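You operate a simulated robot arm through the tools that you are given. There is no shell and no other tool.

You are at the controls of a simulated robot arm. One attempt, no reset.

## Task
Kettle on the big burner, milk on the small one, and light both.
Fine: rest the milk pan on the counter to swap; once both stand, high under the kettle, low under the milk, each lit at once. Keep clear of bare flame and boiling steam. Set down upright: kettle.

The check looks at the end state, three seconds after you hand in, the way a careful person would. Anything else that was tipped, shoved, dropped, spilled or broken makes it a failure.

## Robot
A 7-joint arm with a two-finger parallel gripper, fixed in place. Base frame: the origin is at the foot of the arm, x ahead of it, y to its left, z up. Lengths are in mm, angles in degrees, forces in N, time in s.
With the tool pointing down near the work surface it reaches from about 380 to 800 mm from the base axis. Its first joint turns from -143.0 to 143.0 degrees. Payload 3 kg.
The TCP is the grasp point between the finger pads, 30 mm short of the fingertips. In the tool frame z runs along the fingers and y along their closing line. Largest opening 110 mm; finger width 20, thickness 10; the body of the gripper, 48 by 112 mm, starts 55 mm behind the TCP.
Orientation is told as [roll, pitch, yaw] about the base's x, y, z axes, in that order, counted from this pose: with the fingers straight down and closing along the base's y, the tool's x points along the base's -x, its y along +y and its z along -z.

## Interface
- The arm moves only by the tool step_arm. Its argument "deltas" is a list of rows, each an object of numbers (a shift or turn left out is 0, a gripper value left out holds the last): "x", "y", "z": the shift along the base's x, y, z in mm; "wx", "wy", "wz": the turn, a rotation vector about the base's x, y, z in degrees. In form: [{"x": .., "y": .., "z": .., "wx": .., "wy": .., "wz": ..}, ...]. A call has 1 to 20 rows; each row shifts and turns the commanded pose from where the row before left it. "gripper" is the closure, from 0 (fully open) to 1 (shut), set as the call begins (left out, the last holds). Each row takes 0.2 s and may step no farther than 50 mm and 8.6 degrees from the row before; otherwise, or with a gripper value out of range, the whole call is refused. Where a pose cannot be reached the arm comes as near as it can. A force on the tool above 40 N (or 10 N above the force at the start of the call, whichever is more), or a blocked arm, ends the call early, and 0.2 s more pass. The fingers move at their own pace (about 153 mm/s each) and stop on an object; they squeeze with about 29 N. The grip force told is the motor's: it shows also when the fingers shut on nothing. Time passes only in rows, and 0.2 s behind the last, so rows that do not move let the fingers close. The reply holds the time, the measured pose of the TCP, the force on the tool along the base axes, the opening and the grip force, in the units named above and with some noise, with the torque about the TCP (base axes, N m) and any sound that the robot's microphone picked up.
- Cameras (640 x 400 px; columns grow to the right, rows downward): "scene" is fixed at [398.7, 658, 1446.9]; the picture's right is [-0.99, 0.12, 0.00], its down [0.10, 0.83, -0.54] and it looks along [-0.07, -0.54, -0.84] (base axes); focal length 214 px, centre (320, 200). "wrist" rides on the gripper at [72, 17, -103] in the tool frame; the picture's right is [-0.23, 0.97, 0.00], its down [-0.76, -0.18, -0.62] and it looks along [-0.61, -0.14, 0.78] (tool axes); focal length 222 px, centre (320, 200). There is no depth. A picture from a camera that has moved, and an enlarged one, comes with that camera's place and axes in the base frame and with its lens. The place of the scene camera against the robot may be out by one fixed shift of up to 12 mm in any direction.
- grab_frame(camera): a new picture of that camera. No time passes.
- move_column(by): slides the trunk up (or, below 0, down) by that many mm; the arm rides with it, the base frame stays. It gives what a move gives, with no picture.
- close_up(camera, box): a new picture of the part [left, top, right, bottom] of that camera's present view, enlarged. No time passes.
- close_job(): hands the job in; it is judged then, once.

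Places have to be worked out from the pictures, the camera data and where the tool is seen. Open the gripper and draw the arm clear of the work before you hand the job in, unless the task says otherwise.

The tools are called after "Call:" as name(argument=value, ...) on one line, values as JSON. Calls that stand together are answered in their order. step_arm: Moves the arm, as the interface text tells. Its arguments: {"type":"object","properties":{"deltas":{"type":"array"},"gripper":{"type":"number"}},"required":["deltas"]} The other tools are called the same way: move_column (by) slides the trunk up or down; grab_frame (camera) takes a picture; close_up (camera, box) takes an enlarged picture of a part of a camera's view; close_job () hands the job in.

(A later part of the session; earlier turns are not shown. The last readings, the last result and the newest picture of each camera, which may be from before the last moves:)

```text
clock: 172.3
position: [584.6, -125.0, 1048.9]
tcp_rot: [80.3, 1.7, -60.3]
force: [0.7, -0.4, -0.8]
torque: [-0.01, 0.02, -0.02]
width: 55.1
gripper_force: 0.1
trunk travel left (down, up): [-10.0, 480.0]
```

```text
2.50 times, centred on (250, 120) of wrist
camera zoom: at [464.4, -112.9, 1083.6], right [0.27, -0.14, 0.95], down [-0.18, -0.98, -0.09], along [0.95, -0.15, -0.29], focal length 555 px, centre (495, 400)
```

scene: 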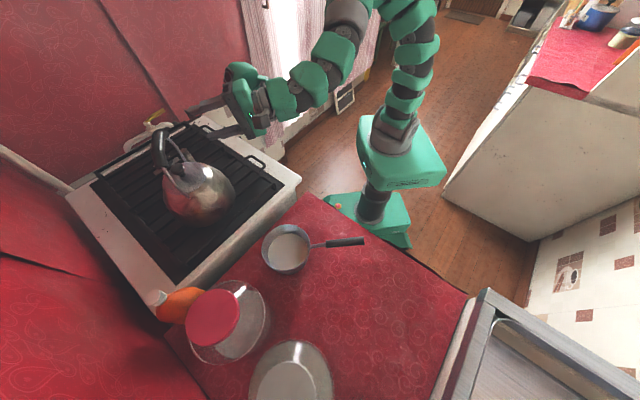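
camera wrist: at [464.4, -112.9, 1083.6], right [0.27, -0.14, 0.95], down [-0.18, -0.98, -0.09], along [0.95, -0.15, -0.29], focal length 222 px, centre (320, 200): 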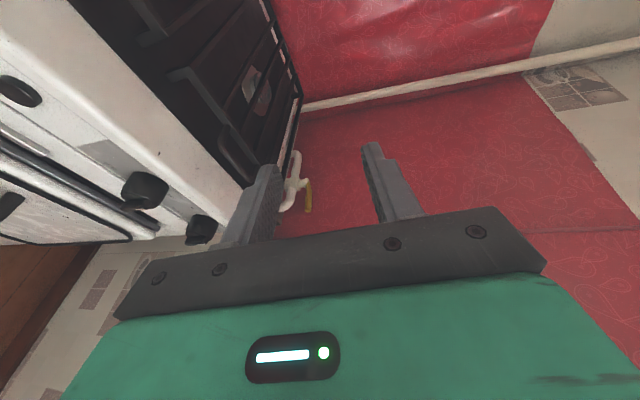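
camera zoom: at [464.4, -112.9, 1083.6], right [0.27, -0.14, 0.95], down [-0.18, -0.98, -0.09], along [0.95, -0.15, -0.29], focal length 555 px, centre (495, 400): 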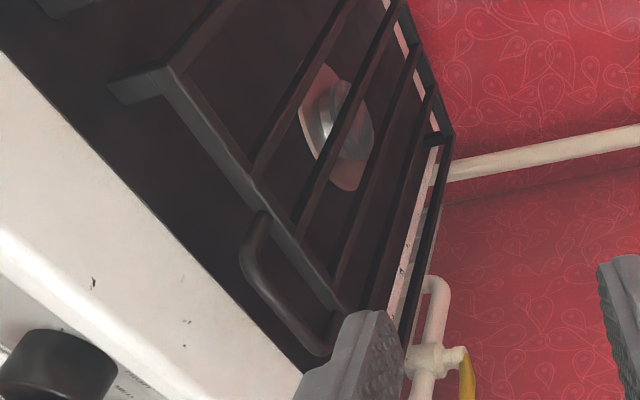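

The left burner's ring (about (891, 52), R ≈ 52 mm) is clearly smaller than the right one (R ≈ 66 mm), so the kettle is on the big burner. I continue the dry run of the pan's path in reverse toward the counter.

Call:
step_arm(deltas=[{"x": -10.2, "y": 20.9, "wz": -7.5}, {"x": -7.5, "y": 22, "wz": -7.5}, {"x": -4.6, "y": 22.9, "wz": -7.5}, {"x": -1.5, "y": 23.2, "wz": -7.5}, {"x": 1.5, "y": 23.2, "wz": -7.5}, {"x": 4.6, "y": 22.9, "wz": -7.5}, {"x": 7.5, "y": 22, "wz": -7.5}, {"x": 10.2, "y": 20.9, "wz": -7.5}, {"x": 13, "y": 19.4, "wz": -7.5}, {"x": 15.3, "y": 17.5, "wz": -7.5}, {}])

Call:
grab_frame(camera="scene")

```text
clock: 174.7
position: [614.4, 87.4, 1049.1]
tcp_rot: [80.3, 1.6, -135.4]
force: [0.2, -0.1, 0.2]
torque: [0.06, 0.0, 0.02]
width: 54.8
gripper_force: 0.1
trunk travel left (down, up): [-10.0, 480.0]
```

```text
taken
```

scene: 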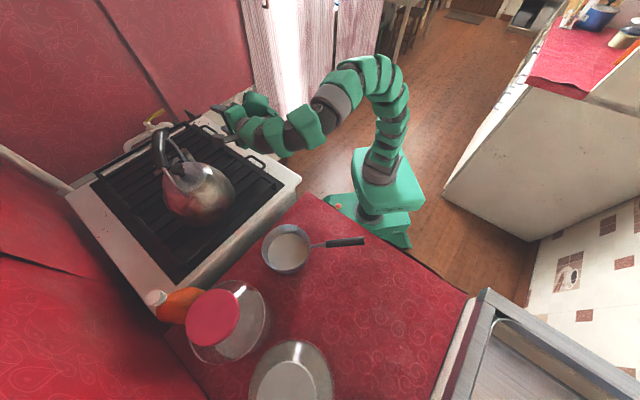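

That works with clear space to the kettle. On to the next waypoints down to the counter.

Call:
step_arm(deltas=[{"x": -29.9, "y": 16.2, "wz": 1}, {"x": -29.9, "y": 16.2, "wz": 1}, {"x": -29.9, "y": 16.2, "wz": 1}, {"x": -29.9, "y": 16.2, "wz": 1}, {"x": -29.9, "y": 16.2, "wz": 1}, {"x": -29.9, "y": 16.2, "wz": 1}, {"x": -29.9, "y": 16.2, "wz": 1}, {"x": -20.4, "y": 26.3, "wz": 3.6}, {"x": -20.4, "y": 26.3, "wz": 3.6}, {"x": -20.4, "y": 26.3, "wz": 3.6}, {"x": -20.4, "y": 26.3, "wz": 3.6}, {"x": -20.4, "y": 26.3, "wz": 3.6}, {}])

Call:
step_arm(deltas=[{"x": -21.7, "y": 22, "wz": 3.2}, {"x": -21.7, "y": 22, "wz": 3.2}, {"x": -21.7, "y": 22, "wz": 3.2}, {"x": -21.7, "y": 22, "wz": 3.2}, {"x": -21.7, "y": 22, "wz": 3.2}, {}])

Call:
grab_frame(camera="scene")

```text
clock: 177.5
position: [300.4, 332.7, 1048.5]
tcp_rot: [80.3, 1.6, -110.4]
force: [1.0, 0.5, 0.5]
torque: [-0.02, 0.01, -0.01]
width: 55.1
gripper_force: 0.2
trunk travel left (down, up): [-10.0, 480.0]
```

```text
clock: 178.9
position: [193.5, 444.6, 1050.1]
tcp_rot: [80.3, 1.5, -94.3]
force: [-0.6, -0.6, -0.3]
torque: [-0.02, 0.04, 0.02]
width: 54.9
gripper_force: 0.0
trunk travel left (down, up): [-10.0, 480.0]
```

```text
taken
```

scene: 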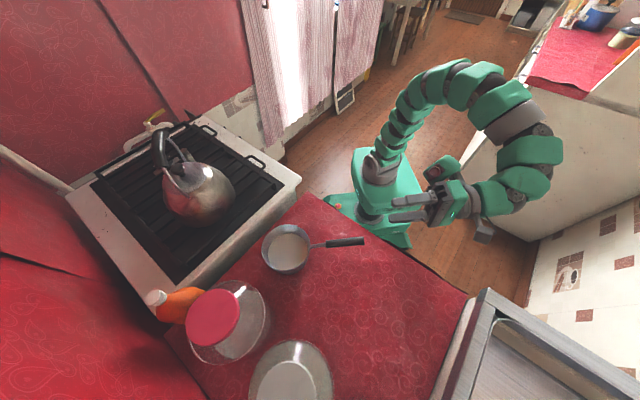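

The whole path is reachable. I lower to the approach height behind the pan handle.

Call:
step_arm(deltas=[{"z": -32, "y": -1}, {"z": -32, "y": -1}, {"z": -32, "y": -1}, {"z": -32}, {"z": -31}, {}], gripper=0.4)

Call:
close_up(camera="wrist", box=[220, 70, 440, 220])

```text
clock: 180.3
position: [194.8, 440.7, 889.5]
tcp_rot: [80.3, 1.6, -94.3]
force: [-0.9, -0.7, 0.2]
torque: [-0.02, 0.04, -0.02]
width: 66.2
gripper_force: 0.2
trunk travel left (down, up): [-10.0, 480.0]
```

```text
2.67 times, centred on (330, 145) of wrist
camera zoom: at [101.5, 518.8, 923.2], right [0.14, -0.27, 0.95], down [-0.7, -0.71, -0.09], along [0.7, -0.65, -0.29], focal length 592 px, centre (293, 347)
```

zoom: 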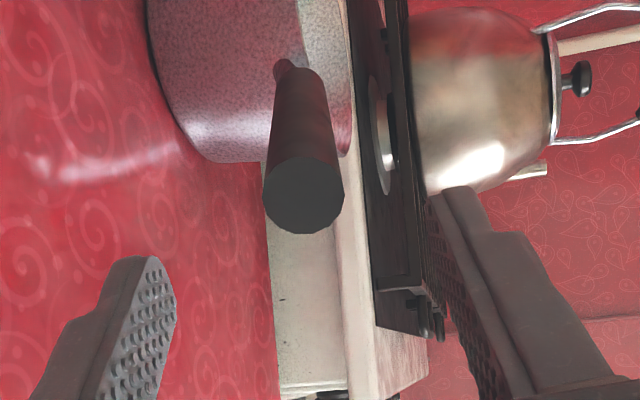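

The handle tip is where expected, about (248, 439, 882). I slide in along it.

Call:
step_arm(deltas=[{"x": 16.7, "y": -1, "z": -2.7}, {"x": 16.7, "y": -1, "z": -2.7}, {"x": 16.7, "y": -1, "z": -2.7}, {"x": 16.7, "y": -1, "z": -2.7}, {"x": 16.7, "y": -1, "z": -2.7}, {"x": 8, "y": -0.5, "z": -1.3}, {}])

Call:
step_arm(deltas=[{"x": 2, "y": -0.1, "z": -0.3}, {"x": 1.5, "y": -0.1, "z": -0.2}, {}])

Call:
close_up(camera="wrist", box=[220, 70, 440, 220])

```text
clock: 181.9
position: [284.5, 432.5, 874.2]
tcp_rot: [80.3, 1.6, -94.3]
force: [-0.5, 0.2, 0.2]
torque: [0.02, -0.02, -0.03]
width: 66.2
gripper_force: 0.1
trunk travel left (down, up): [-10.0, 480.0]
```

```text
clock: 182.7
position: [288.3, 433.6, 873.7]
tcp_rot: [80.3, 1.6, -94.2]
force: [0.0, -0.4, 0.4]
torque: [0.0, -0.02, -0.02]
width: 66.0
gripper_force: 0.0
trunk travel left (down, up): [-10.0, 480.0]
```

```text
2.67 times, centred on (330, 145) of wrist
camera zoom: at [195.0, 512.6, 909.1], right [0.14, -0.27, 0.95], down [-0.7, -0.71, -0.09], along [0.7, -0.65, -0.29], focal length 592 px, centre (293, 347)
```

zoom: 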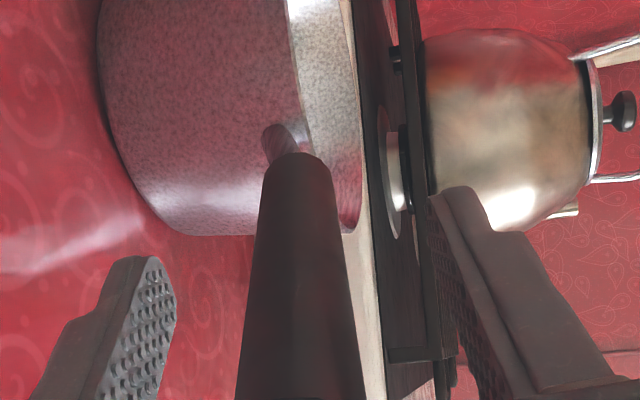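

Centred. A few more millimetres to palm contact.

Call:
step_arm(deltas=[{"x": 1.5, "y": 0.6, "z": -0.1}, {}])

Call:
step_arm(deltas=[{"x": 1.3, "y": 0.2, "z": -0.1}, {}])

Call:
step_arm(deltas=[{"x": 1.2, "y": 0, "z": -0.1}, {}])

```text
clock: 183.3
position: [290.2, 433.5, 873.9]
tcp_rot: [80.3, 1.6, -94.3]
force: [0.6, -0.4, 0.4]
torque: [-0.01, 0.01, 0.0]
width: 65.9
gripper_force: 0.1
trunk travel left (down, up): [-10.0, 480.0]
```

```text
clock: 183.9
position: [291.7, 435.8, 873.6]
tcp_rot: [80.2, 1.6, -94.3]
force: [-0.1, 0.2, 0.3]
torque: [0.0, 0.0, 0.01]
width: 66.0
gripper_force: 0.0
trunk travel left (down, up): [-10.0, 480.0]
```

```text
clock: 184.5
position: [292.1, 435.2, 874.0]
tcp_rot: [80.3, 1.5, -94.3]
force: [-4.9, 0.3, 0.9]
torque: [0.0, 0.02, -0.02]
width: 66.0
gripper_force: 0.0
trunk travel left (down, up): [-10.0, 480.0]
```

Palm contact is felt. I close the grip and then lift slowly.

Call:
step_arm(deltas=[{}, {}, {}, {}], gripper=1.0)

Call:
step_arm(deltas=[{"z": 1}, {"z": 1.5}, {"z": 1.5}, {"z": 1.5}, {"z": 1.5}, {"z": 1.5}, {"z": 1.5}, {"z": 1.5}, {"z": 1.5}, {"z": 1}, {}])

```text
clock: 185.5
position: [290.6, 435.6, 874.5]
tcp_rot: [80.5, 1.7, -94.3]
force: [-3.3, 3.0, 12.1]
torque: [0.09, -0.67, 0.24]
width: 26.0
gripper_force: 29.3
trunk travel left (down, up): [-10.0, 480.0]
```

```text
clock: 187.9
position: [293.0, 435.2, 889.3]
tcp_rot: [80.3, 1.6, -94.3]
force: [-0.2, -0.2, -11.3]
torque: [0.2, 1.83, 0.02]
width: 26.4
gripper_force: 29.1
trunk travel left (down, up): [-10.0, 480.0]
```

Holding well at 26.4 mm. I raise it gently to carrying height.

Call:
step_arm(deltas=[{"z": 1}, {"z": 1.5}, {"z": 2}, {"z": 2.5}, {"z": 3}, {"z": 3.5}, {"z": 4}, {"z": 4}, {"z": 4}, {"z": 4}, {"z": 4}, {"z": 4}, {"z": 4}, {"z": 4}, {"z": 4}, {"z": 4}, {"z": 3.5}, {"z": 3}, {"z": 2}, {"z": 1}])

Call:
step_arm(deltas=[{"z": 1}, {"z": 1.5}, {"z": 2}, {"z": 2.5}, {"z": 3}, {"z": 3.5}, {"z": 4}, {"z": 4.5}, {"z": 5}, {"z": 5}, {"z": 5}, {"z": 5}, {"z": 5}, {"z": 5}, {"z": 5}, {"z": 4.5}, {"z": 4}, {"z": 3}, {"z": 2}, {"z": 1}])

```text
clock: 192.1
position: [293.7, 433.8, 951.6]
tcp_rot: [80.2, 1.6, -94.3]
force: [0.0, -0.8, -10.8]
torque: [0.14, 1.87, 0.01]
width: 26.4
gripper_force: 28.8
trunk travel left (down, up): [-10.0, 480.0]
```

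```text
clock: 196.3
position: [293.7, 434.7, 1020.4]
tcp_rot: [80.3, 1.4, -94.3]
force: [0.0, -0.1, -11.7]
torque: [0.18, 1.87, 0.04]
width: 26.3
gripper_force: 29.0
trunk travel left (down, up): [-10.0, 480.0]
```

At z 1020 the pan is steady. Now the lateral path: first toward (470, 270) for the pan, turning the tool gradually.

Call:
step_arm(deltas=[{"x": 0.13, "y": -1.5, "z": 0.3, "wz": -0.24}, {"x": 0.27, "y": -3, "z": 0.6, "wz": -0.47}, {"x": 0.4, "y": -4.6, "z": 0.9, "wz": -0.7}, {"x": 0.53, "y": -6.1, "z": 1.2, "wz": -0.94}, {"x": 0.53, "y": -6.1, "z": 1.2, "wz": -0.94}, {"x": 0.53, "y": -6.1, "z": 1.2, "wz": -0.94}, {"x": 0.53, "y": -6.1, "z": 1.2, "wz": -0.94}, {"x": 0.53, "y": -6.1, "z": 1.2, "wz": -0.94}, {"x": 0.53, "y": -6.1, "z": 1.2, "wz": -0.94}, {"x": 0.53, "y": -6.1, "z": 1.2, "wz": -0.94}, {"x": 0.53, "y": -6.1, "z": 1.2, "wz": -0.94}, {"x": 0.53, "y": -6.1, "z": 1.2, "wz": -0.94}, {"x": 0.53, "y": -6.1, "z": 1.2, "wz": -0.94}, {"x": 0.53, "y": -6.1, "z": 1.2, "wz": -0.94}, {"x": 0.53, "y": -6.1, "z": 1.2, "wz": -0.94}, {"x": 0.53, "y": -6.1, "z": 1.2, "wz": -0.94}, {"x": 0.53, "y": -6.1, "z": 1.2, "wz": -0.94}, {"x": 0.4, "y": -4.6, "z": 0.9, "wz": -0.7}, {"x": 0.27, "y": -3, "z": 0.6, "wz": -0.47}, {"x": 0.13, "y": -1.5, "z": 0.3, "wz": -0.24}])

Call:
grab_frame(camera="scene")

```text
clock: 200.5
position: [302.9, 331.3, 1042.4]
tcp_rot: [80.4, 1.5, -110.2]
force: [0.3, 0.9, -11.4]
torque: [0.67, 1.72, 0.01]
width: 26.0
gripper_force: 29.1
trunk travel left (down, up): [-10.0, 480.0]
```

```text
taken
```

scene: 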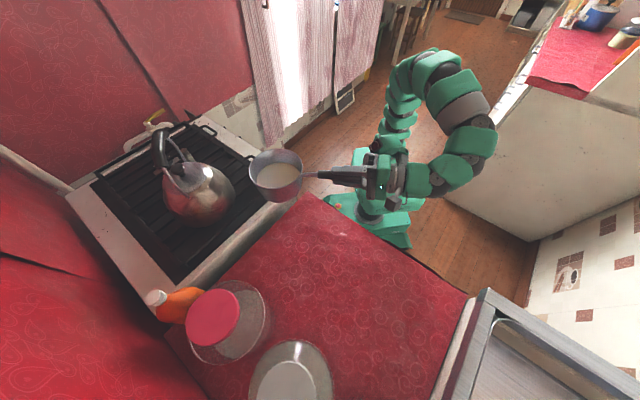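

Good clearance to the kettle. Next leg: in front of the kettle toward (545, 90) for the pan.

Call:
step_arm(deltas=[{"x": 1.5, "y": -1.94, "z": 0.1, "wz": -0.27}, {"x": 3, "y": -3.9, "z": 0.2, "wz": -0.53}, {"x": 4.5, "y": -5.8, "z": 0.3, "wz": -0.8}, {"x": 6, "y": -7.75, "z": 0.5, "wz": -1.06}, {"x": 6, "y": -7.75, "z": 0.5, "wz": -1.06}, {"x": 6, "y": -7.75, "z": 0.5, "wz": -1.06}, {"x": 6, "y": -7.75, "z": 0.5, "wz": -1.06}, {"x": 6, "y": -7.75, "z": 0.5, "wz": -1.06}, {"x": 6, "y": -7.75, "z": 0.5, "wz": -1.06}, {"x": 6, "y": -7.75, "z": 0.5, "wz": -1.06}, {"x": 6, "y": -7.75, "z": 0.5, "wz": -1.06}, {"x": 6, "y": -7.75, "z": 0.5, "wz": -1.06}, {"x": 6, "y": -7.75, "z": 0.5, "wz": -1.06}, {"x": 6, "y": -7.75, "z": 0.5, "wz": -1.06}, {"x": 6, "y": -7.75, "z": 0.5, "wz": -1.06}, {"x": 6, "y": -7.75, "z": 0.5, "wz": -1.06}, {"x": 6, "y": -7.75, "z": 0.5, "wz": -1.06}, {"x": 4.5, "y": -5.8, "z": 0.3, "wz": -0.8}, {"x": 3, "y": -3.9, "z": 0.2, "wz": -0.53}, {"x": 1.5, "y": -1.94, "z": 0.1, "wz": -0.27}])

Call:
grab_frame(camera="scene")

```text
clock: 204.7
position: [403.4, 197.9, 1052.3]
tcp_rot: [80.3, 1.5, -128.4]
force: [-0.3, -0.2, -11.7]
torque: [1.16, 1.42, 0.01]
width: 26.2
gripper_force: 28.8
trunk travel left (down, up): [-10.0, 480.0]
```

```text
taken
```

scene: 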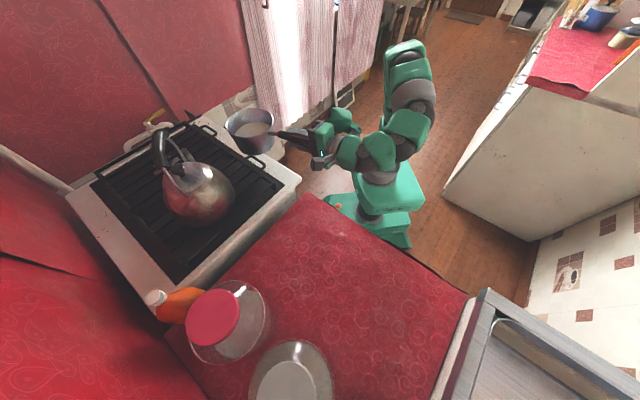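

Now onward left along the stove front toward (740, −40).

Call:
step_arm(deltas=[{"x": 2.2, "y": -1.2, "wz": -0.07}, {"x": 4.4, "y": -2.3, "wz": -0.15}, {"x": 6.6, "y": -3.5, "wz": -0.22}, {"x": 8.8, "y": -4.7, "wz": -0.29}, {"x": 8.8, "y": -4.7, "wz": -0.29}, {"x": 8.8, "y": -4.7, "wz": -0.29}, {"x": 8.8, "y": -4.7, "wz": -0.29}, {"x": 8.8, "y": -4.7, "wz": -0.29}, {"x": 8.8, "y": -4.7, "wz": -0.29}, {"x": 8.8, "y": -4.7, "wz": -0.29}, {"x": 8.8, "y": -4.7, "wz": -0.29}, {"x": 8.8, "y": -4.7, "wz": -0.29}, {"x": 6.6, "y": -3.5, "wz": -0.22}, {"x": 4.4, "y": -2.3, "wz": -0.15}, {"x": 2.2, "y": -1.2, "wz": -0.07}])

Call:
step_arm(deltas=[{"x": 2.2, "y": -1.2, "wz": -0.07}, {"x": 4.4, "y": -2.3, "wz": -0.15}, {"x": 6.6, "y": -3.5, "wz": -0.22}, {"x": 8.8, "y": -4.7, "wz": -0.29}, {"x": 8.8, "y": -4.7, "wz": -0.29}, {"x": 8.8, "y": -4.7, "wz": -0.29}, {"x": 8.8, "y": -4.7, "wz": -0.29}, {"x": 8.8, "y": -4.7, "wz": -0.29}, {"x": 8.8, "y": -4.7, "wz": -0.29}, {"x": 8.8, "y": -4.7, "wz": -0.29}, {"x": 8.8, "y": -4.7, "wz": -0.29}, {"x": 8.8, "y": -4.7, "wz": -0.29}, {"x": 6.6, "y": -3.5, "wz": -0.22}, {"x": 4.4, "y": -2.3, "wz": -0.15}, {"x": 2.2, "y": -1.2, "wz": -0.07}])

Call:
grab_frame(camera="scene")

Call:
grab_frame(camera="wrist")

```text
clock: 207.9
position: [511.0, 141.6, 1051.2]
tcp_rot: [80.3, 1.6, -131.8]
force: [-0.7, -0.2, -10.9]
torque: [1.24, 1.41, -0.01]
width: 26.5
gripper_force: 28.5
trunk travel left (down, up): [-10.0, 480.0]
```

```text
clock: 211.1
position: [617.3, 85.7, 1049.9]
tcp_rot: [80.2, 1.5, -135.3]
force: [-0.6, 0.6, -11.4]
torque: [1.32, 1.29, 0.01]
width: 26.1
gripper_force: 29.1
trunk travel left (down, up): [-10.0, 480.0]
```

```text
taken
```

scene: 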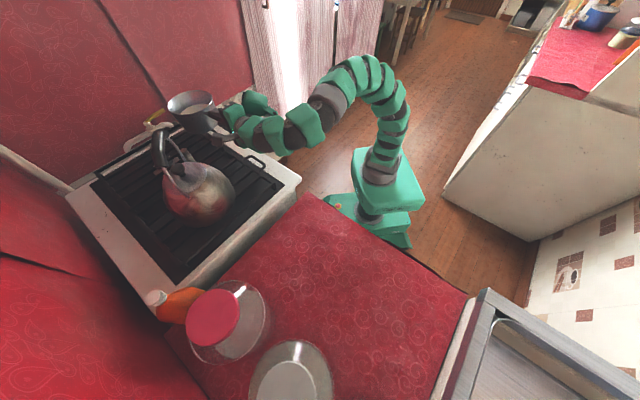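

```text
taken
camera wrist: at [598.3, 206.5, 1085.3], right [-0.06, -0.3, 0.95], down [-0.99, -0.08, -0.09], along [0.1, -0.95, -0.29], focal length 222 px, centre (320, 200)
```

wrist: 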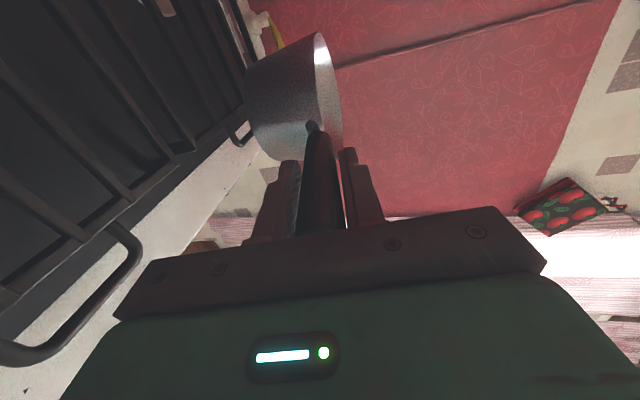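

The pan is now front-left, steady. I rotate it about its centre toward its final handle direction, first part.

Call:
step_arm(deltas=[{"x": -1.31, "y": -1.33, "wz": 0.6}, {"x": -2.79, "y": -2.92, "wz": 1.3}, {"x": -3.85, "y": -4.26, "wz": 1.85}, {"x": -5.0, "y": -5.95, "wz": 2.5}, {"x": -4.72, "y": -6.16, "wz": 2.5}, {"x": -4.46, "y": -6.36, "wz": 2.5}, {"x": -4.18, "y": -6.55, "wz": 2.5}, {"x": -3.88, "y": -6.73, "wz": 2.5}, {"x": -3.58, "y": -6.88, "wz": 2.5}, {"x": -3.29, "y": -7.04, "wz": 2.5}, {"x": -2.97, "y": -7.18, "wz": 2.5}, {"x": -2.65, "y": -7.29, "wz": 2.5}, {"x": -2.34, "y": -7.41, "wz": 2.5}, {"x": -2.01, "y": -7.5, "wz": 2.5}, {"x": -1.68, "y": -7.58, "wz": 2.5}, {"x": -1.35, "y": -7.65, "wz": 2.5}, {"x": -1.01, "y": -7.7, "wz": 2.5}, {"x": -0.54, "y": -5.72, "wz": 1.85}, {"x": -0.26, "y": -4.03, "wz": 1.3}, {"x": -0.09, "y": -1.87, "wz": 0.6}])

Call:
grab_frame(camera="scene")

```text
clock: 215.3
position: [563.4, -33.6, 1050.3]
tcp_rot: [80.3, 1.7, -92.9]
force: [0.7, 0.2, -10.3]
torque: [0.11, 1.87, -0.05]
width: 26.3
gripper_force: 29.4
trunk travel left (down, up): [-10.0, 480.0]
```

```text
taken
```

scene: 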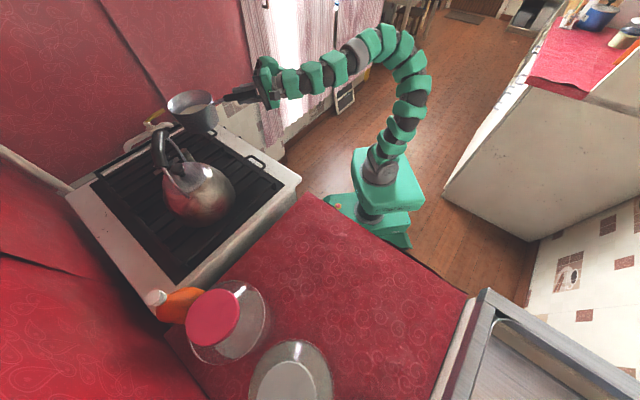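

Steady at 26.3 mm. Now I move the pan toward the left burner while turning the handle to point to the front; first half.

Call:
step_arm(deltas=[{"x": 1.06, "y": -0.32, "wz": 0.33}, {"x": 2.12, "y": -0.69, "wz": 0.67}, {"x": 3.22, "y": -1.02, "wz": 1.0}, {"x": 4.38, "y": -1.34, "wz": 1.33}, {"x": 4.49, "y": -1.34, "wz": 1.33}, {"x": 4.57, "y": -1.34, "wz": 1.33}, {"x": 4.67, "y": -1.33, "wz": 1.33}, {"x": 4.77, "y": -1.32, "wz": 1.33}, {"x": 4.86, "y": -1.31, "wz": 1.33}, {"x": 4.96, "y": -1.3, "wz": 1.33}, {"x": 5.06, "y": -1.29, "wz": 1.33}, {"x": 5.14, "y": -1.27, "wz": 1.33}, {"x": 5.25, "y": -1.25, "wz": 1.33}, {"x": 5.33, "y": -1.23, "wz": 1.33}, {"x": 5.43, "y": -1.21, "wz": 1.33}, {"x": 5.52, "y": -1.18, "wz": 1.33}, {"x": 5.61, "y": -1.14, "wz": 1.33}, {"x": 4.27, "y": -0.83, "wz": 1.0}, {"x": 2.88, "y": -0.58, "wz": 0.67}, {"x": 1.44, "y": -0.26, "wz": 0.33}])

Call:
step_arm(deltas=[{"x": 1.45, "y": -0.26, "wz": 0.33}, {"x": 2.92, "y": -0.56, "wz": 0.67}, {"x": 4.41, "y": -0.76, "wz": 1.0}, {"x": 5.99, "y": -1.05, "wz": 1.33}, {"x": 6.06, "y": -0.99, "wz": 1.33}, {"x": 6.15, "y": -0.94, "wz": 1.33}, {"x": 6.22, "y": -0.9, "wz": 1.33}, {"x": 6.33, "y": -0.86, "wz": 1.33}, {"x": 6.4, "y": -0.81, "wz": 1.33}, {"x": 6.49, "y": -0.77, "wz": 1.33}, {"x": 6.57, "y": -0.71, "wz": 1.33}, {"x": 6.65, "y": -0.66, "wz": 1.33}, {"x": 6.72, "y": -0.61, "wz": 1.33}, {"x": 6.81, "y": -0.55, "wz": 1.33}, {"x": 6.88, "y": -0.49, "wz": 1.33}, {"x": 6.97, "y": -0.44, "wz": 1.33}, {"x": 7.03, "y": -0.37, "wz": 1.33}, {"x": 5.31, "y": -0.24, "wz": 1.0}, {"x": 3.58, "y": -0.16, "wz": 0.67}, {"x": 1.79, "y": -0.06, "wz": 0.33}])

Call:
grab_frame(camera="scene")

Call:
grab_frame(camera="wrist")

```text
clock: 219.5
position: [648.3, -53.4, 1050.2]
tcp_rot: [80.3, 1.6, -70.1]
force: [-1.2, 0.1, -11.0]
torque: [-0.65, 1.76, -0.02]
width: 26.1
gripper_force: 29.2
trunk travel left (down, up): [-10.0, 480.0]
```

```text
clock: 223.7
position: [759.7, -66.1, 1049.9]
tcp_rot: [80.4, 1.8, -47.6]
force: [-0.5, 0.6, -11.8]
torque: [-1.26, 1.36, -0.04]
width: 26.2
gripper_force: 28.9
trunk travel left (down, up): [-10.0, 480.0]
```

```text
taken
```

scene: 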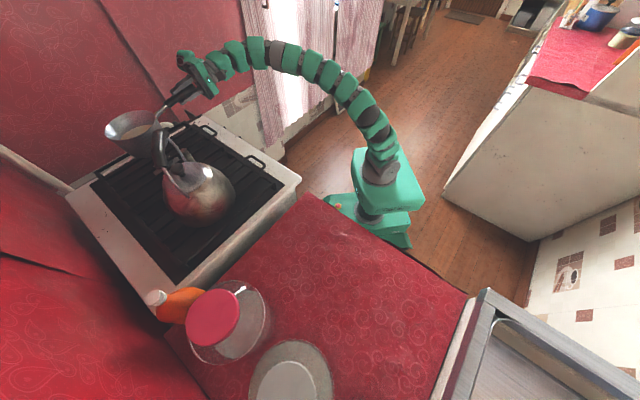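

```text
taken
camera wrist: at [638.6, -79.9, 1085.6], right [0.29, -0.08, 0.95], down [0.04, -1.0, -0.09], along [0.96, 0.06, -0.29], focal length 222 px, centre (320, 200)
```

wrist: 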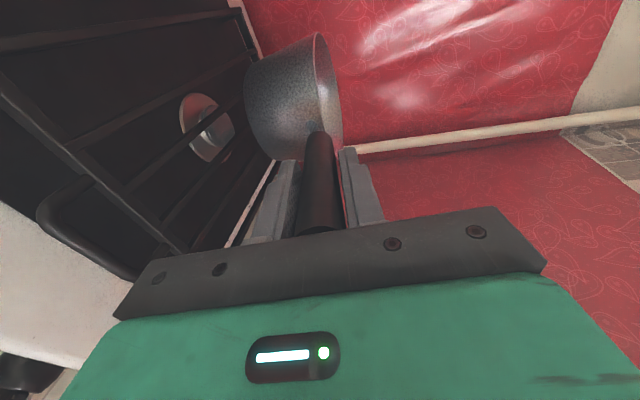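

The pan hovers near the left burner. I check its position against the burner before lowering.

Call:
close_up(camera="wrist", box=[150, 20, 370, 180])

Call:
close_up(camera="scene", box=[80, 80, 240, 230])

```text
2.50 times, centred on (260, 100) of wrist
camera zoom: at [638.6, -79.9, 1085.6], right [0.29, -0.08, 0.95], down [0.04, -1.0, -0.09], along [0.96, 0.06, -0.29], focal length 555 px, centre (470, 450)
```

zoom: 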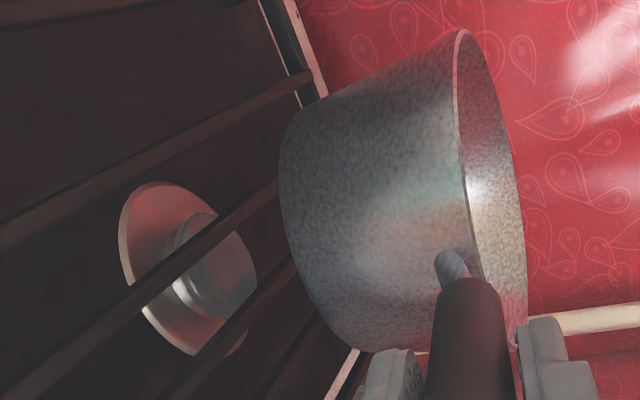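

```text
2.67 times, centred on (160, 155) of scene
camera zoom: at [398.7, 658.0, 1446.9], right [-0.99, 0.12, 0.0], down [0.1, 0.83, -0.54], along [-0.07, -0.54, -0.84], focal length 572 px, centre (747, 320)
```

zoom: 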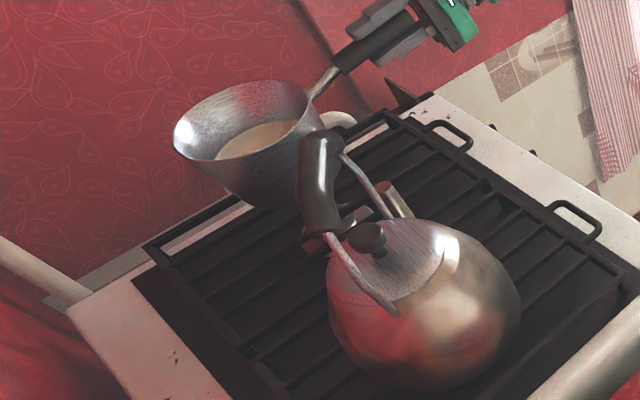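

Burner centre reads about (888, 51) and the pan about (890, 54) – well aligned. I lower the pan gently.

Call:
step_arm(deltas=[{"z": -1, "x": -0.3, "y": -0.5}, {"z": -2, "x": -0.4, "y": -0.6}, {"z": -3, "x": -0.4, "y": -0.6}, {"z": -4, "x": -0.3, "y": -0.5}, {"z": -4}, {"z": -4}, {"z": -4}, {"z": -4}, {"z": -4}, {"z": -4}, {"z": -4}, {"z": -4}, {"z": -3}, {"z": -3}, {"z": -2}, {"z": -1}, {}])

Call:
close_up(camera="wrist", box=[150, 20, 370, 180])

```text
clock: 227.3
position: [759.0, -68.3, 999.2]
tcp_rot: [80.4, 1.6, -47.6]
force: [-0.2, -0.2, -11.8]
torque: [-1.2, 1.44, -0.02]
width: 26.3
gripper_force: 29.8
trunk travel left (down, up): [-10.0, 480.0]
```

```text
2.50 times, centred on (260, 100) of wrist
camera zoom: at [637.4, -81.9, 1034.3], right [0.29, -0.08, 0.95], down [0.04, -1.0, -0.09], along [0.96, 0.06, -0.29], focal length 555 px, centre (470, 450)
```

zoom: 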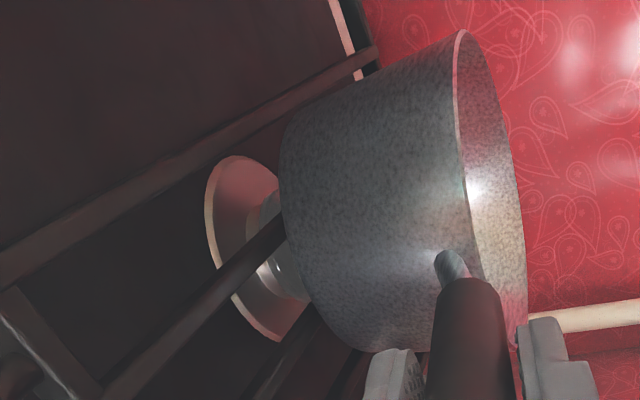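

Just above the grate; I lower in tiny steps until the load comes off.

Call:
step_arm(deltas=[{"z": -1.5}, {"z": -1.5}, {"z": -1.5}, {}])

Call:
step_arm(deltas=[{"z": -1.5}, {"z": -1.5}, {}])

Call:
step_arm(deltas=[{"z": -1.5}, {}])

```text
clock: 228.3
position: [759.5, -67.9, 994.0]
tcp_rot: [80.3, 1.5, -47.6]
force: [-0.4, -0.3, -10.6]
torque: [-1.24, 1.37, -0.01]
width: 26.4
gripper_force: 29.1
trunk travel left (down, up): [-10.0, 480.0]
```

```text
clock: 229.1
position: [759.0, -68.9, 992.1]
tcp_rot: [80.3, 1.5, -47.6]
force: [-0.9, 0.4, -7.5]
torque: [-0.78, 0.87, 0.2]
width: 26.2
gripper_force: 28.8
trunk travel left (down, up): [-10.0, 480.0]
```

```text
clock: 229.7
position: [757.8, -69.4, 990.0]
tcp_rot: [80.4, 1.7, -47.6]
force: [-2.3, -1.1, -5.0]
torque: [-0.49, 0.44, 0.16]
width: 25.7
gripper_force: 28.9
trunk travel left (down, up): [-10.0, 480.0]
```

Touching down; one more step to unload.

Call:
step_arm(deltas=[{"z": -1}, {}])

Call:
step_arm(deltas=[{"z": -0.5}, {}])

```text
clock: 230.3
position: [757.1, -69.0, 990.5]
tcp_rot: [80.4, 1.6, -47.6]
force: [-2.5, -1.0, 0.7]
torque: [-0.42, 0.13, 0.09]
width: 25.8
gripper_force: 28.9
trunk travel left (down, up): [-10.0, 480.0]
```

```text
clock: 230.9
position: [757.2, -69.0, 989.6]
tcp_rot: [80.4, 1.7, -47.6]
force: [-3.9, -3.3, 3.7]
torque: [-0.51, 0.05, -0.01]
width: 25.9
gripper_force: 28.5
trunk travel left (down, up): [-10.0, 480.0]
```

The pan rests on the left burner. I open the fingers and back out along the handle.

Call:
step_arm(deltas=[{"z": 0.3}, {}, {}], gripper=0.4)

Call:
step_arm(deltas=[{"x": -5.8, "y": -5.3, "z": 1.3}, {"x": -10.9, "y": -10, "z": 2.5}, {"x": -14.5, "y": -13.4, "z": 3.4}, {"x": -14.5, "y": -13.4, "z": 3.4}, {"x": -14.5, "y": -13.4, "z": 3.4}, {"x": -14.5, "y": -13.4, "z": 3.4}, {"x": -14.5, "y": -13.4, "z": 3.4}, {}])

Call:
grab_frame(camera="scene")

Call:
grab_frame(camera="wrist")

```text
clock: 231.7
position: [758.5, -68.7, 988.9]
tcp_rot: [80.3, 1.6, -47.6]
force: [-1.1, -0.1, -1.0]
torque: [-0.02, -0.04, -0.02]
width: 66.0
gripper_force: 0.1
trunk travel left (down, up): [-10.0, 480.0]
```

```text
clock: 233.5
position: [667.8, -151.4, 1010.4]
tcp_rot: [80.3, 1.5, -47.6]
force: [0.2, 0.2, -0.8]
torque: [0.01, 0.0, -0.01]
width: 65.9
gripper_force: 0.0
trunk travel left (down, up): [-10.0, 480.0]
```

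```text
taken
```

scene: 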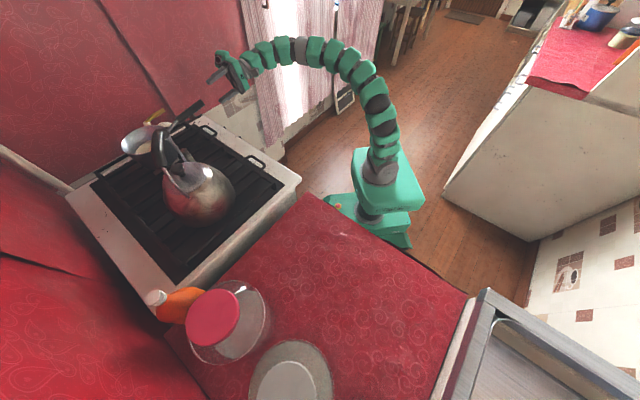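

```text
taken
camera wrist: at [547.3, -165.9, 1046.0], right [0.29, -0.08, 0.95], down [0.04, -1.0, -0.09], along [0.96, 0.06, -0.29], focal length 222 px, centre (320, 200)
```

wrist: 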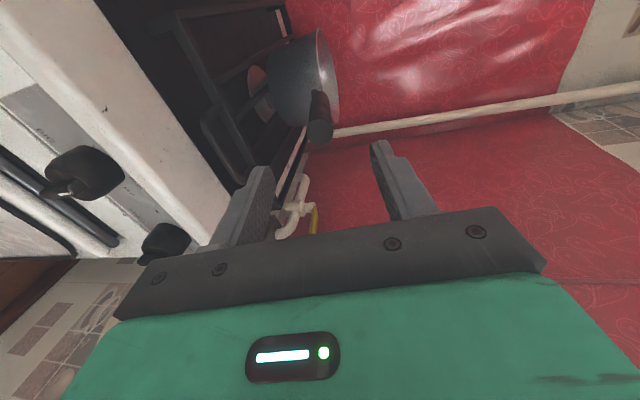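

Both vessels are on their burners. Now the knobs: first I zoom in on the panel from here to refine positions.

Call:
close_up(camera="wrist", box=[0, 80, 230, 270])

Call:
close_up(camera="wrist", box=[180, 20, 380, 160])

```text
2.11 times, centred on (115, 175) of wrist
camera zoom: at [547.3, -165.9, 1046.0], right [0.29, -0.08, 0.95], down [0.04, -1.0, -0.09], along [0.96, 0.06, -0.29], focal length 468 px, centre (752, 253)
```

zoom: 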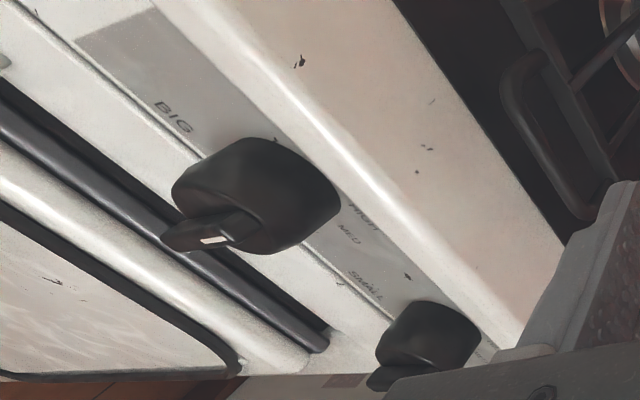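

```text
2.86 times, centred on (280, 90) of wrist
camera zoom: at [547.3, -165.9, 1046.0], right [0.29, -0.08, 0.95], down [0.04, -1.0, -0.09], along [0.96, 0.06, -0.29], focal length 635 px, centre (434, 514)
```

zoom: 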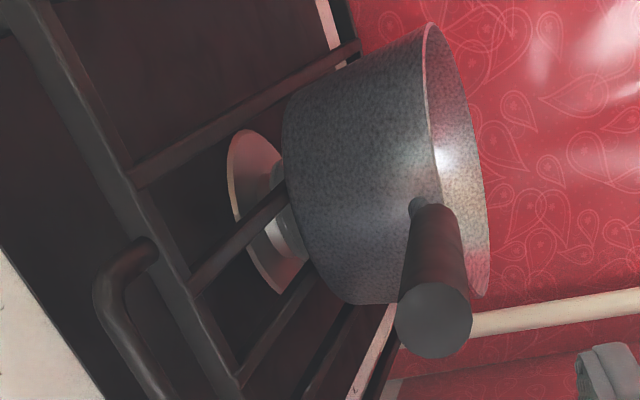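

The pan sits well on its burner. Now I back away from the stove front and roll the tool back so I can view the knob panel squarely.

Call:
step_arm(deltas=[{"x": -15.7, "y": -22, "z": 0}, {"x": -15.7, "y": -22, "z": 0}, {"x": -15.7, "y": -22, "z": 0}, {"x": -15.7, "y": -22, "z": 0}, {"wx": -5.94, "wy": -5.48, "wz": 1.38}, {"wx": -5.94, "wy": -5.48, "wz": 1.38}, {"wx": -5.94, "wy": -5.48, "wz": 1.38}, {"wx": -5.94, "wy": -5.48, "wz": 1.38}, {"wx": -5.94, "wy": -5.48, "wz": 1.38}, {"wx": -5.94, "wy": -5.48, "wz": 1.38}, {"wx": -5.94, "wy": -5.48, "wz": 1.38}, {"wx": -5.94, "wy": -5.48, "wz": 1.38}, {"wx": -5.94, "wy": -5.48, "wz": 1.38}, {"wx": -5.94, "wy": -5.48, "wz": 1.38}, {"wx": -5.94, "wy": -5.48, "wz": 1.38}])

Call:
step_arm(deltas=[{"wz": 6.5, "z": -15}, {"wz": 6.5, "z": -15}, {"wx": -6.2, "wy": 4.2, "z": -20}, {"wx": -6.2, "wy": 4.2, "z": -25}, {"wx": -6.2, "wy": 4.2, "z": -25}, {"wx": -6.2, "wy": 4.2, "z": -25}, {"wx": -6.2, "wy": 4.2, "z": -25}, {"wx": -6.2, "wy": 4.2, "z": -25}, {}])

Call:
grab_frame(camera="wrist")

Call:
grab_frame(camera="scene")

```text
clock: 236.7
position: [605.9, -239.3, 1010.3]
tcp_rot: [7.7, -80.2, 34.9]
force: [-0.4, -0.1, 1.2]
torque: [-0.02, 0.04, -0.02]
width: 65.9
gripper_force: 0.1
trunk travel left (down, up): [-10.0, 480.0]
```

```text
clock: 238.7
position: [606.5, -237.0, 835.0]
tcp_rot: [1.0, -35.4, 54.1]
force: [-0.5, 0.2, -0.4]
torque: [-0.03, 0.0, 0.01]
width: 65.9
gripper_force: 0.0
trunk travel left (down, up): [-10.0, 480.0]
```

```text
taken
camera wrist: at [524.6, -325.0, 876.9], right [-0.69, 0.71, 0.14], down [0.31, 0.1, 0.95], along [0.66, 0.69, -0.29], focal length 222 px, centre (320, 200)
```

wrist: 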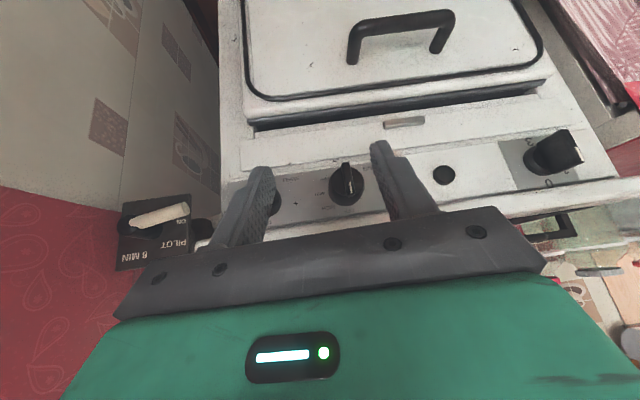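

```text
taken
```

scene: 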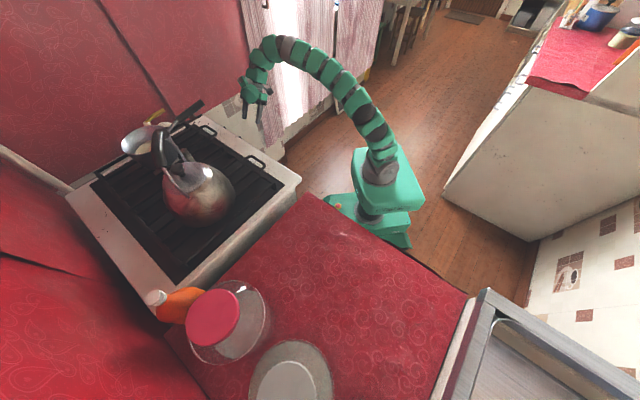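

Good frontal view. I enlarge the knobs and the pilot plate.

Call:
close_up(camera="wrist", box=[265, 140, 405, 230])

Call:
close_up(camera="wrist", box=[100, 180, 220, 280])

Call:
close_up(camera="wrist", box=[410, 120, 600, 230])

```text
4.44 times, centred on (335, 185) of wrist
camera zoom: at [524.6, -325.0, 876.9], right [-0.69, 0.71, 0.14], down [0.31, 0.1, 0.95], along [0.66, 0.69, -0.29], focal length 987 px, centre (253, 267)
```

zoom: 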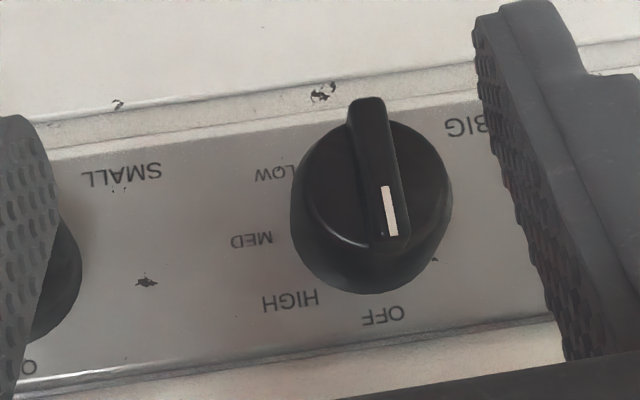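

```text
4.00 times, centred on (160, 230) of wrist
camera zoom: at [524.6, -325.0, 876.9], right [-0.69, 0.71, 0.14], down [0.31, 0.1, 0.95], along [0.66, 0.69, -0.29], focal length 888 px, centre (960, 80)
```

zoom: 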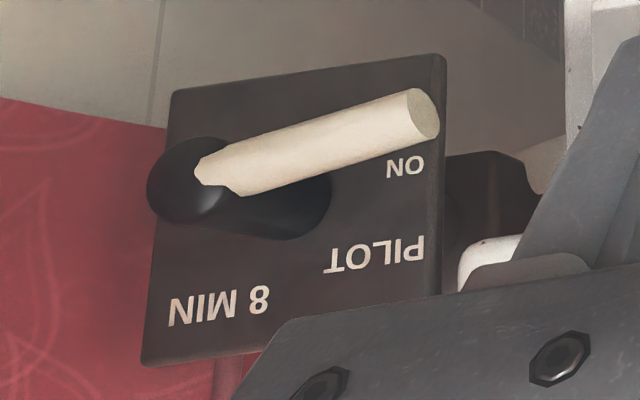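

```text
3.37 times, centred on (505, 175) of wrist
camera zoom: at [524.6, -325.0, 876.9], right [-0.69, 0.71, 0.14], down [0.31, 0.1, 0.95], along [0.66, 0.69, -0.29], focal length 748 px, centre (-303, 284)
```

zoom: 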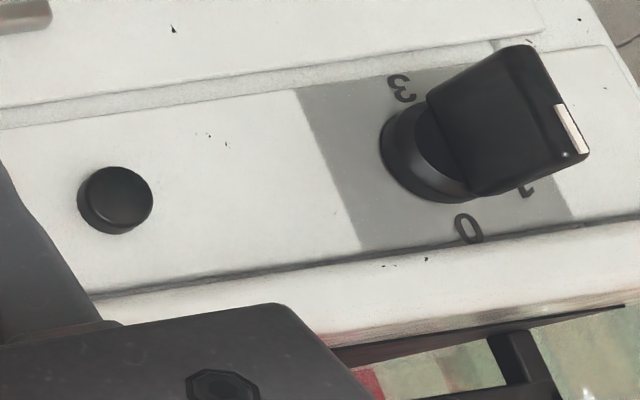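

The pilot lever points at its ON mark, both burner knobs are at OFF. The BIG knob's grip ridge is vertical, about 10 mm thick, centred near z = 788, and stands ~22 mm proud. I now bring the tool level, facing the panel squarely, about 80 mm in front of the BIG knob.

Call:
step_arm(deltas=[{"wz": -5.3, "x": -1.2, "y": 5.5}, {"wz": -5.3, "x": -1.2, "y": 5.5}, {"wx": 5.37, "wy": -5.66, "x": -1.2, "y": 5.5, "z": -7}, {"wx": 5.37, "wy": -5.66, "x": -1.2, "y": 5.5, "z": -7}, {"wx": 5.37, "wy": -5.66, "x": -1.2, "y": 5.5, "z": -7}, {"wx": 5.37, "wy": -5.66, "x": -1.2, "y": 5.5, "z": -7}, {"wx": 5.37, "wy": -5.66, "x": -1.2, "y": 5.5, "z": -7}, {"wx": 5.37, "wy": -5.66, "x": -1.1, "y": 5.5, "z": -6}, {"wx": 5.37, "wy": -5.66, "z": -6}, {}], gripper=0.55)

Call:
grab_frame(camera="scene")

Call:
grab_frame(camera="wrist")

```text
clock: 240.9
position: [596.9, -194.6, 789.0]
tcp_rot: [176.7, -89.8, -132.4]
force: [0.1, 0.0, 0.3]
torque: [-0.02, 0.0, -0.01]
width: 49.3
gripper_force: 0.1
trunk travel left (down, up): [-10.0, 480.0]
```

```text
taken
```

scene: 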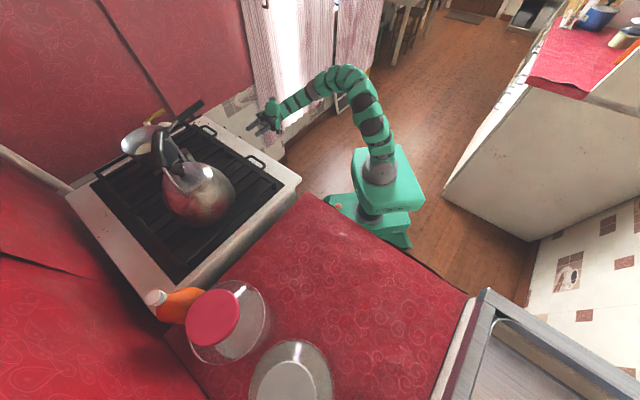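

```text
taken
camera wrist: at [510.8, -254.5, 715.0], right [-0.68, 0.7, 0.23], down [-0.32, -0.56, 0.76], along [0.66, 0.45, 0.61], focal length 222 px, centre (320, 200)
```

wrist: 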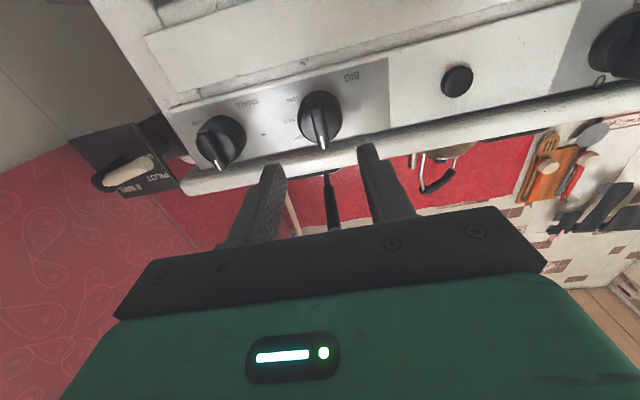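

The tool is level facing the panel (azimuth 44.4°), and this low view shows both knobs. I enlarge it to refine the knob positions.

Call:
close_up(camera="wrist", box=[180, 60, 380, 200])

Call:
close_up(camera="wrist", box=[270, 70, 370, 160])

```text
2.86 times, centred on (280, 130) of wrist
camera zoom: at [510.8, -254.5, 715.0], right [-0.68, 0.7, 0.23], down [-0.32, -0.56, 0.76], along [0.66, 0.45, 0.61], focal length 635 px, centre (434, 400)
```

zoom: 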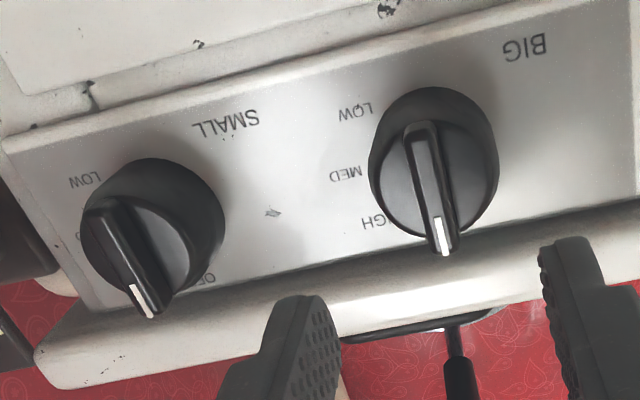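

```text
4.44 times, centred on (320, 115) of wrist
camera zoom: at [510.8, -254.5, 715.0], right [-0.68, 0.7, 0.23], down [-0.32, -0.56, 0.76], along [0.66, 0.45, 0.61], focal length 987 px, centre (320, 578)
```

zoom: 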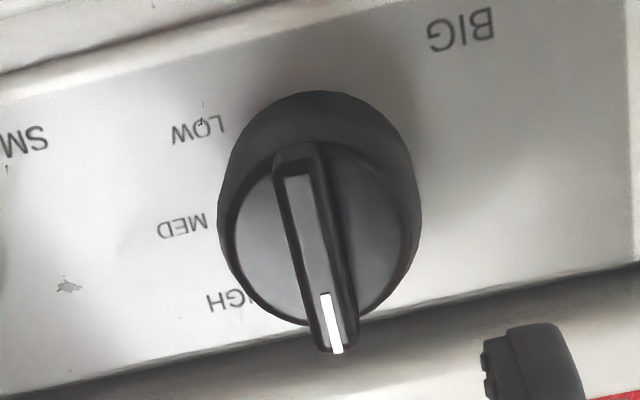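

The BIG ridge is centred at about (660.6, −131, 786), vertical, and my tool axis passes within about 1–2 mm of it. I advance until the fingertips flank the ridge.

Call:
step_arm(deltas=[{"x": 12.7, "y": 12.8, "z": -0.8}, {"x": 12.7, "y": 12.8, "z": -0.8}, {"x": 12.7, "y": 12.7, "z": -0.8}, {"x": 8, "y": 8}, {}])

Call:
close_up(camera="wrist", box=[230, 60, 430, 200])

```text
clock: 242.1
position: [642.8, -148.8, 786.5]
tcp_rot: [146.8, -90.0, -102.4]
force: [-0.6, -0.1, 0.3]
torque: [0.03, 0.0, 0.01]
width: 49.7
gripper_force: 0.1
trunk travel left (down, up): [-10.0, 480.0]
```

```text
2.86 times, centred on (330, 130) of wrist
camera zoom: at [557.4, -208.6, 713.8], right [-0.68, 0.7, 0.23], down [-0.32, -0.56, 0.76], along [0.66, 0.45, 0.61], focal length 635 px, centre (291, 400)
```

zoom: 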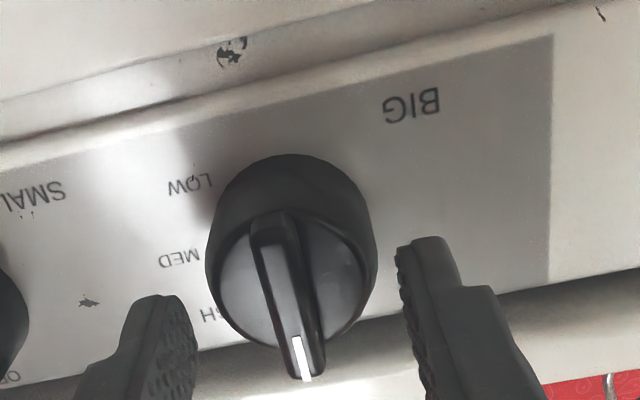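

Centred between the fingers. I advance 6 mm more and feel for contact.

Call:
step_arm(deltas=[{"x": 2.1, "y": 2.1}, {"x": 2.2, "y": 2.1}, {}])

Call:
step_arm(deltas=[{"x": 1.4, "y": 1.4}, {}])

```text
clock: 242.9
position: [647.5, -143.9, 785.6]
tcp_rot: [98.1, -90.0, -53.7]
force: [-0.1, -0.6, 0.2]
torque: [-0.05, -0.01, -0.02]
width: 49.5
gripper_force: 0.2
trunk travel left (down, up): [-10.0, 480.0]
```

```text
clock: 243.5
position: [647.8, -142.7, 786.5]
tcp_rot: [78.1, -89.9, -33.6]
force: [-0.3, 0.8, 0.4]
torque: [-0.02, 0.01, 0.02]
width: 49.7
gripper_force: 0.1
trunk travel left (down, up): [-10.0, 480.0]
```

No contact with the knob face, about 13 mm of overlap on the ridge. I close on the ridge.

Call:
step_arm(deltas=[{}, {}, {}], gripper=1.0)

Call:
close_up(camera="wrist", box=[230, 60, 430, 200])

```text
clock: 244.3
position: [648.8, -143.6, 786.1]
tcp_rot: [90.6, -90.1, -46.3]
force: [3.8, -1.7, 1.9]
torque: [-0.01, -0.04, -0.01]
width: 38.7
gripper_force: 45.0
trunk travel left (down, up): [-10.0, 480.0]
```

```text
2.86 times, centred on (330, 130) of wrist
camera zoom: at [563.1, -202.9, 713.1], right [-0.68, 0.7, 0.23], down [-0.32, -0.56, 0.76], along [0.66, 0.45, 0.61], focal length 635 px, centre (291, 400)
```

zoom: 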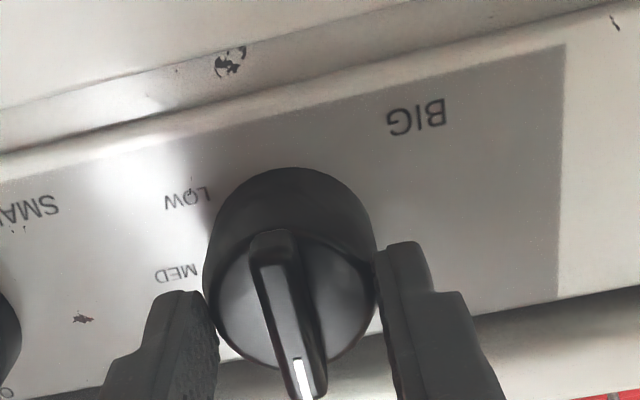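

The fingers closed on the knob's round body (38.7 mm) rather than its ridge. I open, back off 8 mm, and re-close on the ridge for a positive hold.

Call:
step_arm(deltas=[{}, {"x": -2.9, "y": -2.8}, {"x": -2.9, "y": -2.8}, {}], gripper=0.55)

Call:
step_arm(deltas=[{}, {}, {}], gripper=1.0)

Call:
close_up(camera="wrist", box=[230, 60, 430, 200])

```text
clock: 245.3
position: [641.0, -149.1, 785.8]
tcp_rot: [52.4, -89.9, -8.0]
force: [-0.2, 1.2, -0.6]
torque: [0.03, 0.01, 0.0]
width: 49.4
gripper_force: 0.1
trunk travel left (down, up): [-10.0, 480.0]
```

```text
clock: 246.1
position: [643.0, -149.0, 785.8]
tcp_rot: [90.5, -90.0, -46.1]
force: [13.0, -5.6, 4.1]
torque: [-0.05, 0.1, -0.11]
width: 9.8
gripper_force: 45.3
trunk travel left (down, up): [-10.0, 480.0]
```

```text
2.86 times, centred on (330, 130) of wrist
camera zoom: at [556.9, -209.0, 713.1], right [-0.68, 0.7, 0.23], down [-0.32, -0.56, 0.76], along [0.66, 0.44, 0.61], focal length 635 px, centre (291, 400)
```

zoom: 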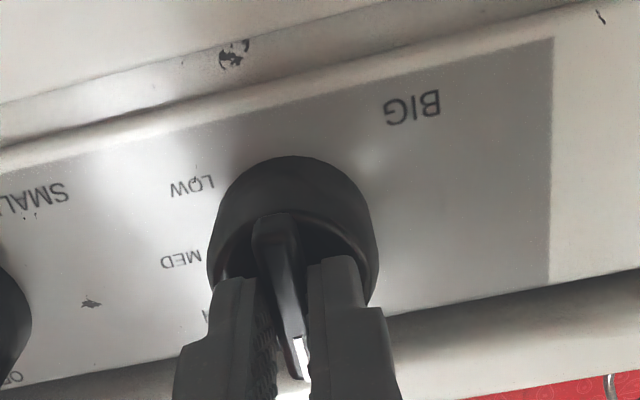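

Now it holds the ridge (9.8 mm). There's a 13 N sideways force, so I shift the tool slightly toward +e to centre it on the knob axis.

Call:
step_arm(deltas=[{"x": 1.4, "y": -1.43}, {}])

```text
clock: 246.7
position: [641.6, -147.5, 785.3]
tcp_rot: [-17.5, -90.1, 62.0]
force: [-10.5, 3.5, -3.7]
torque: [0.6, -0.62, 0.51]
width: 9.8
gripper_force: 45.5
trunk travel left (down, up): [-10.0, 480.0]
```

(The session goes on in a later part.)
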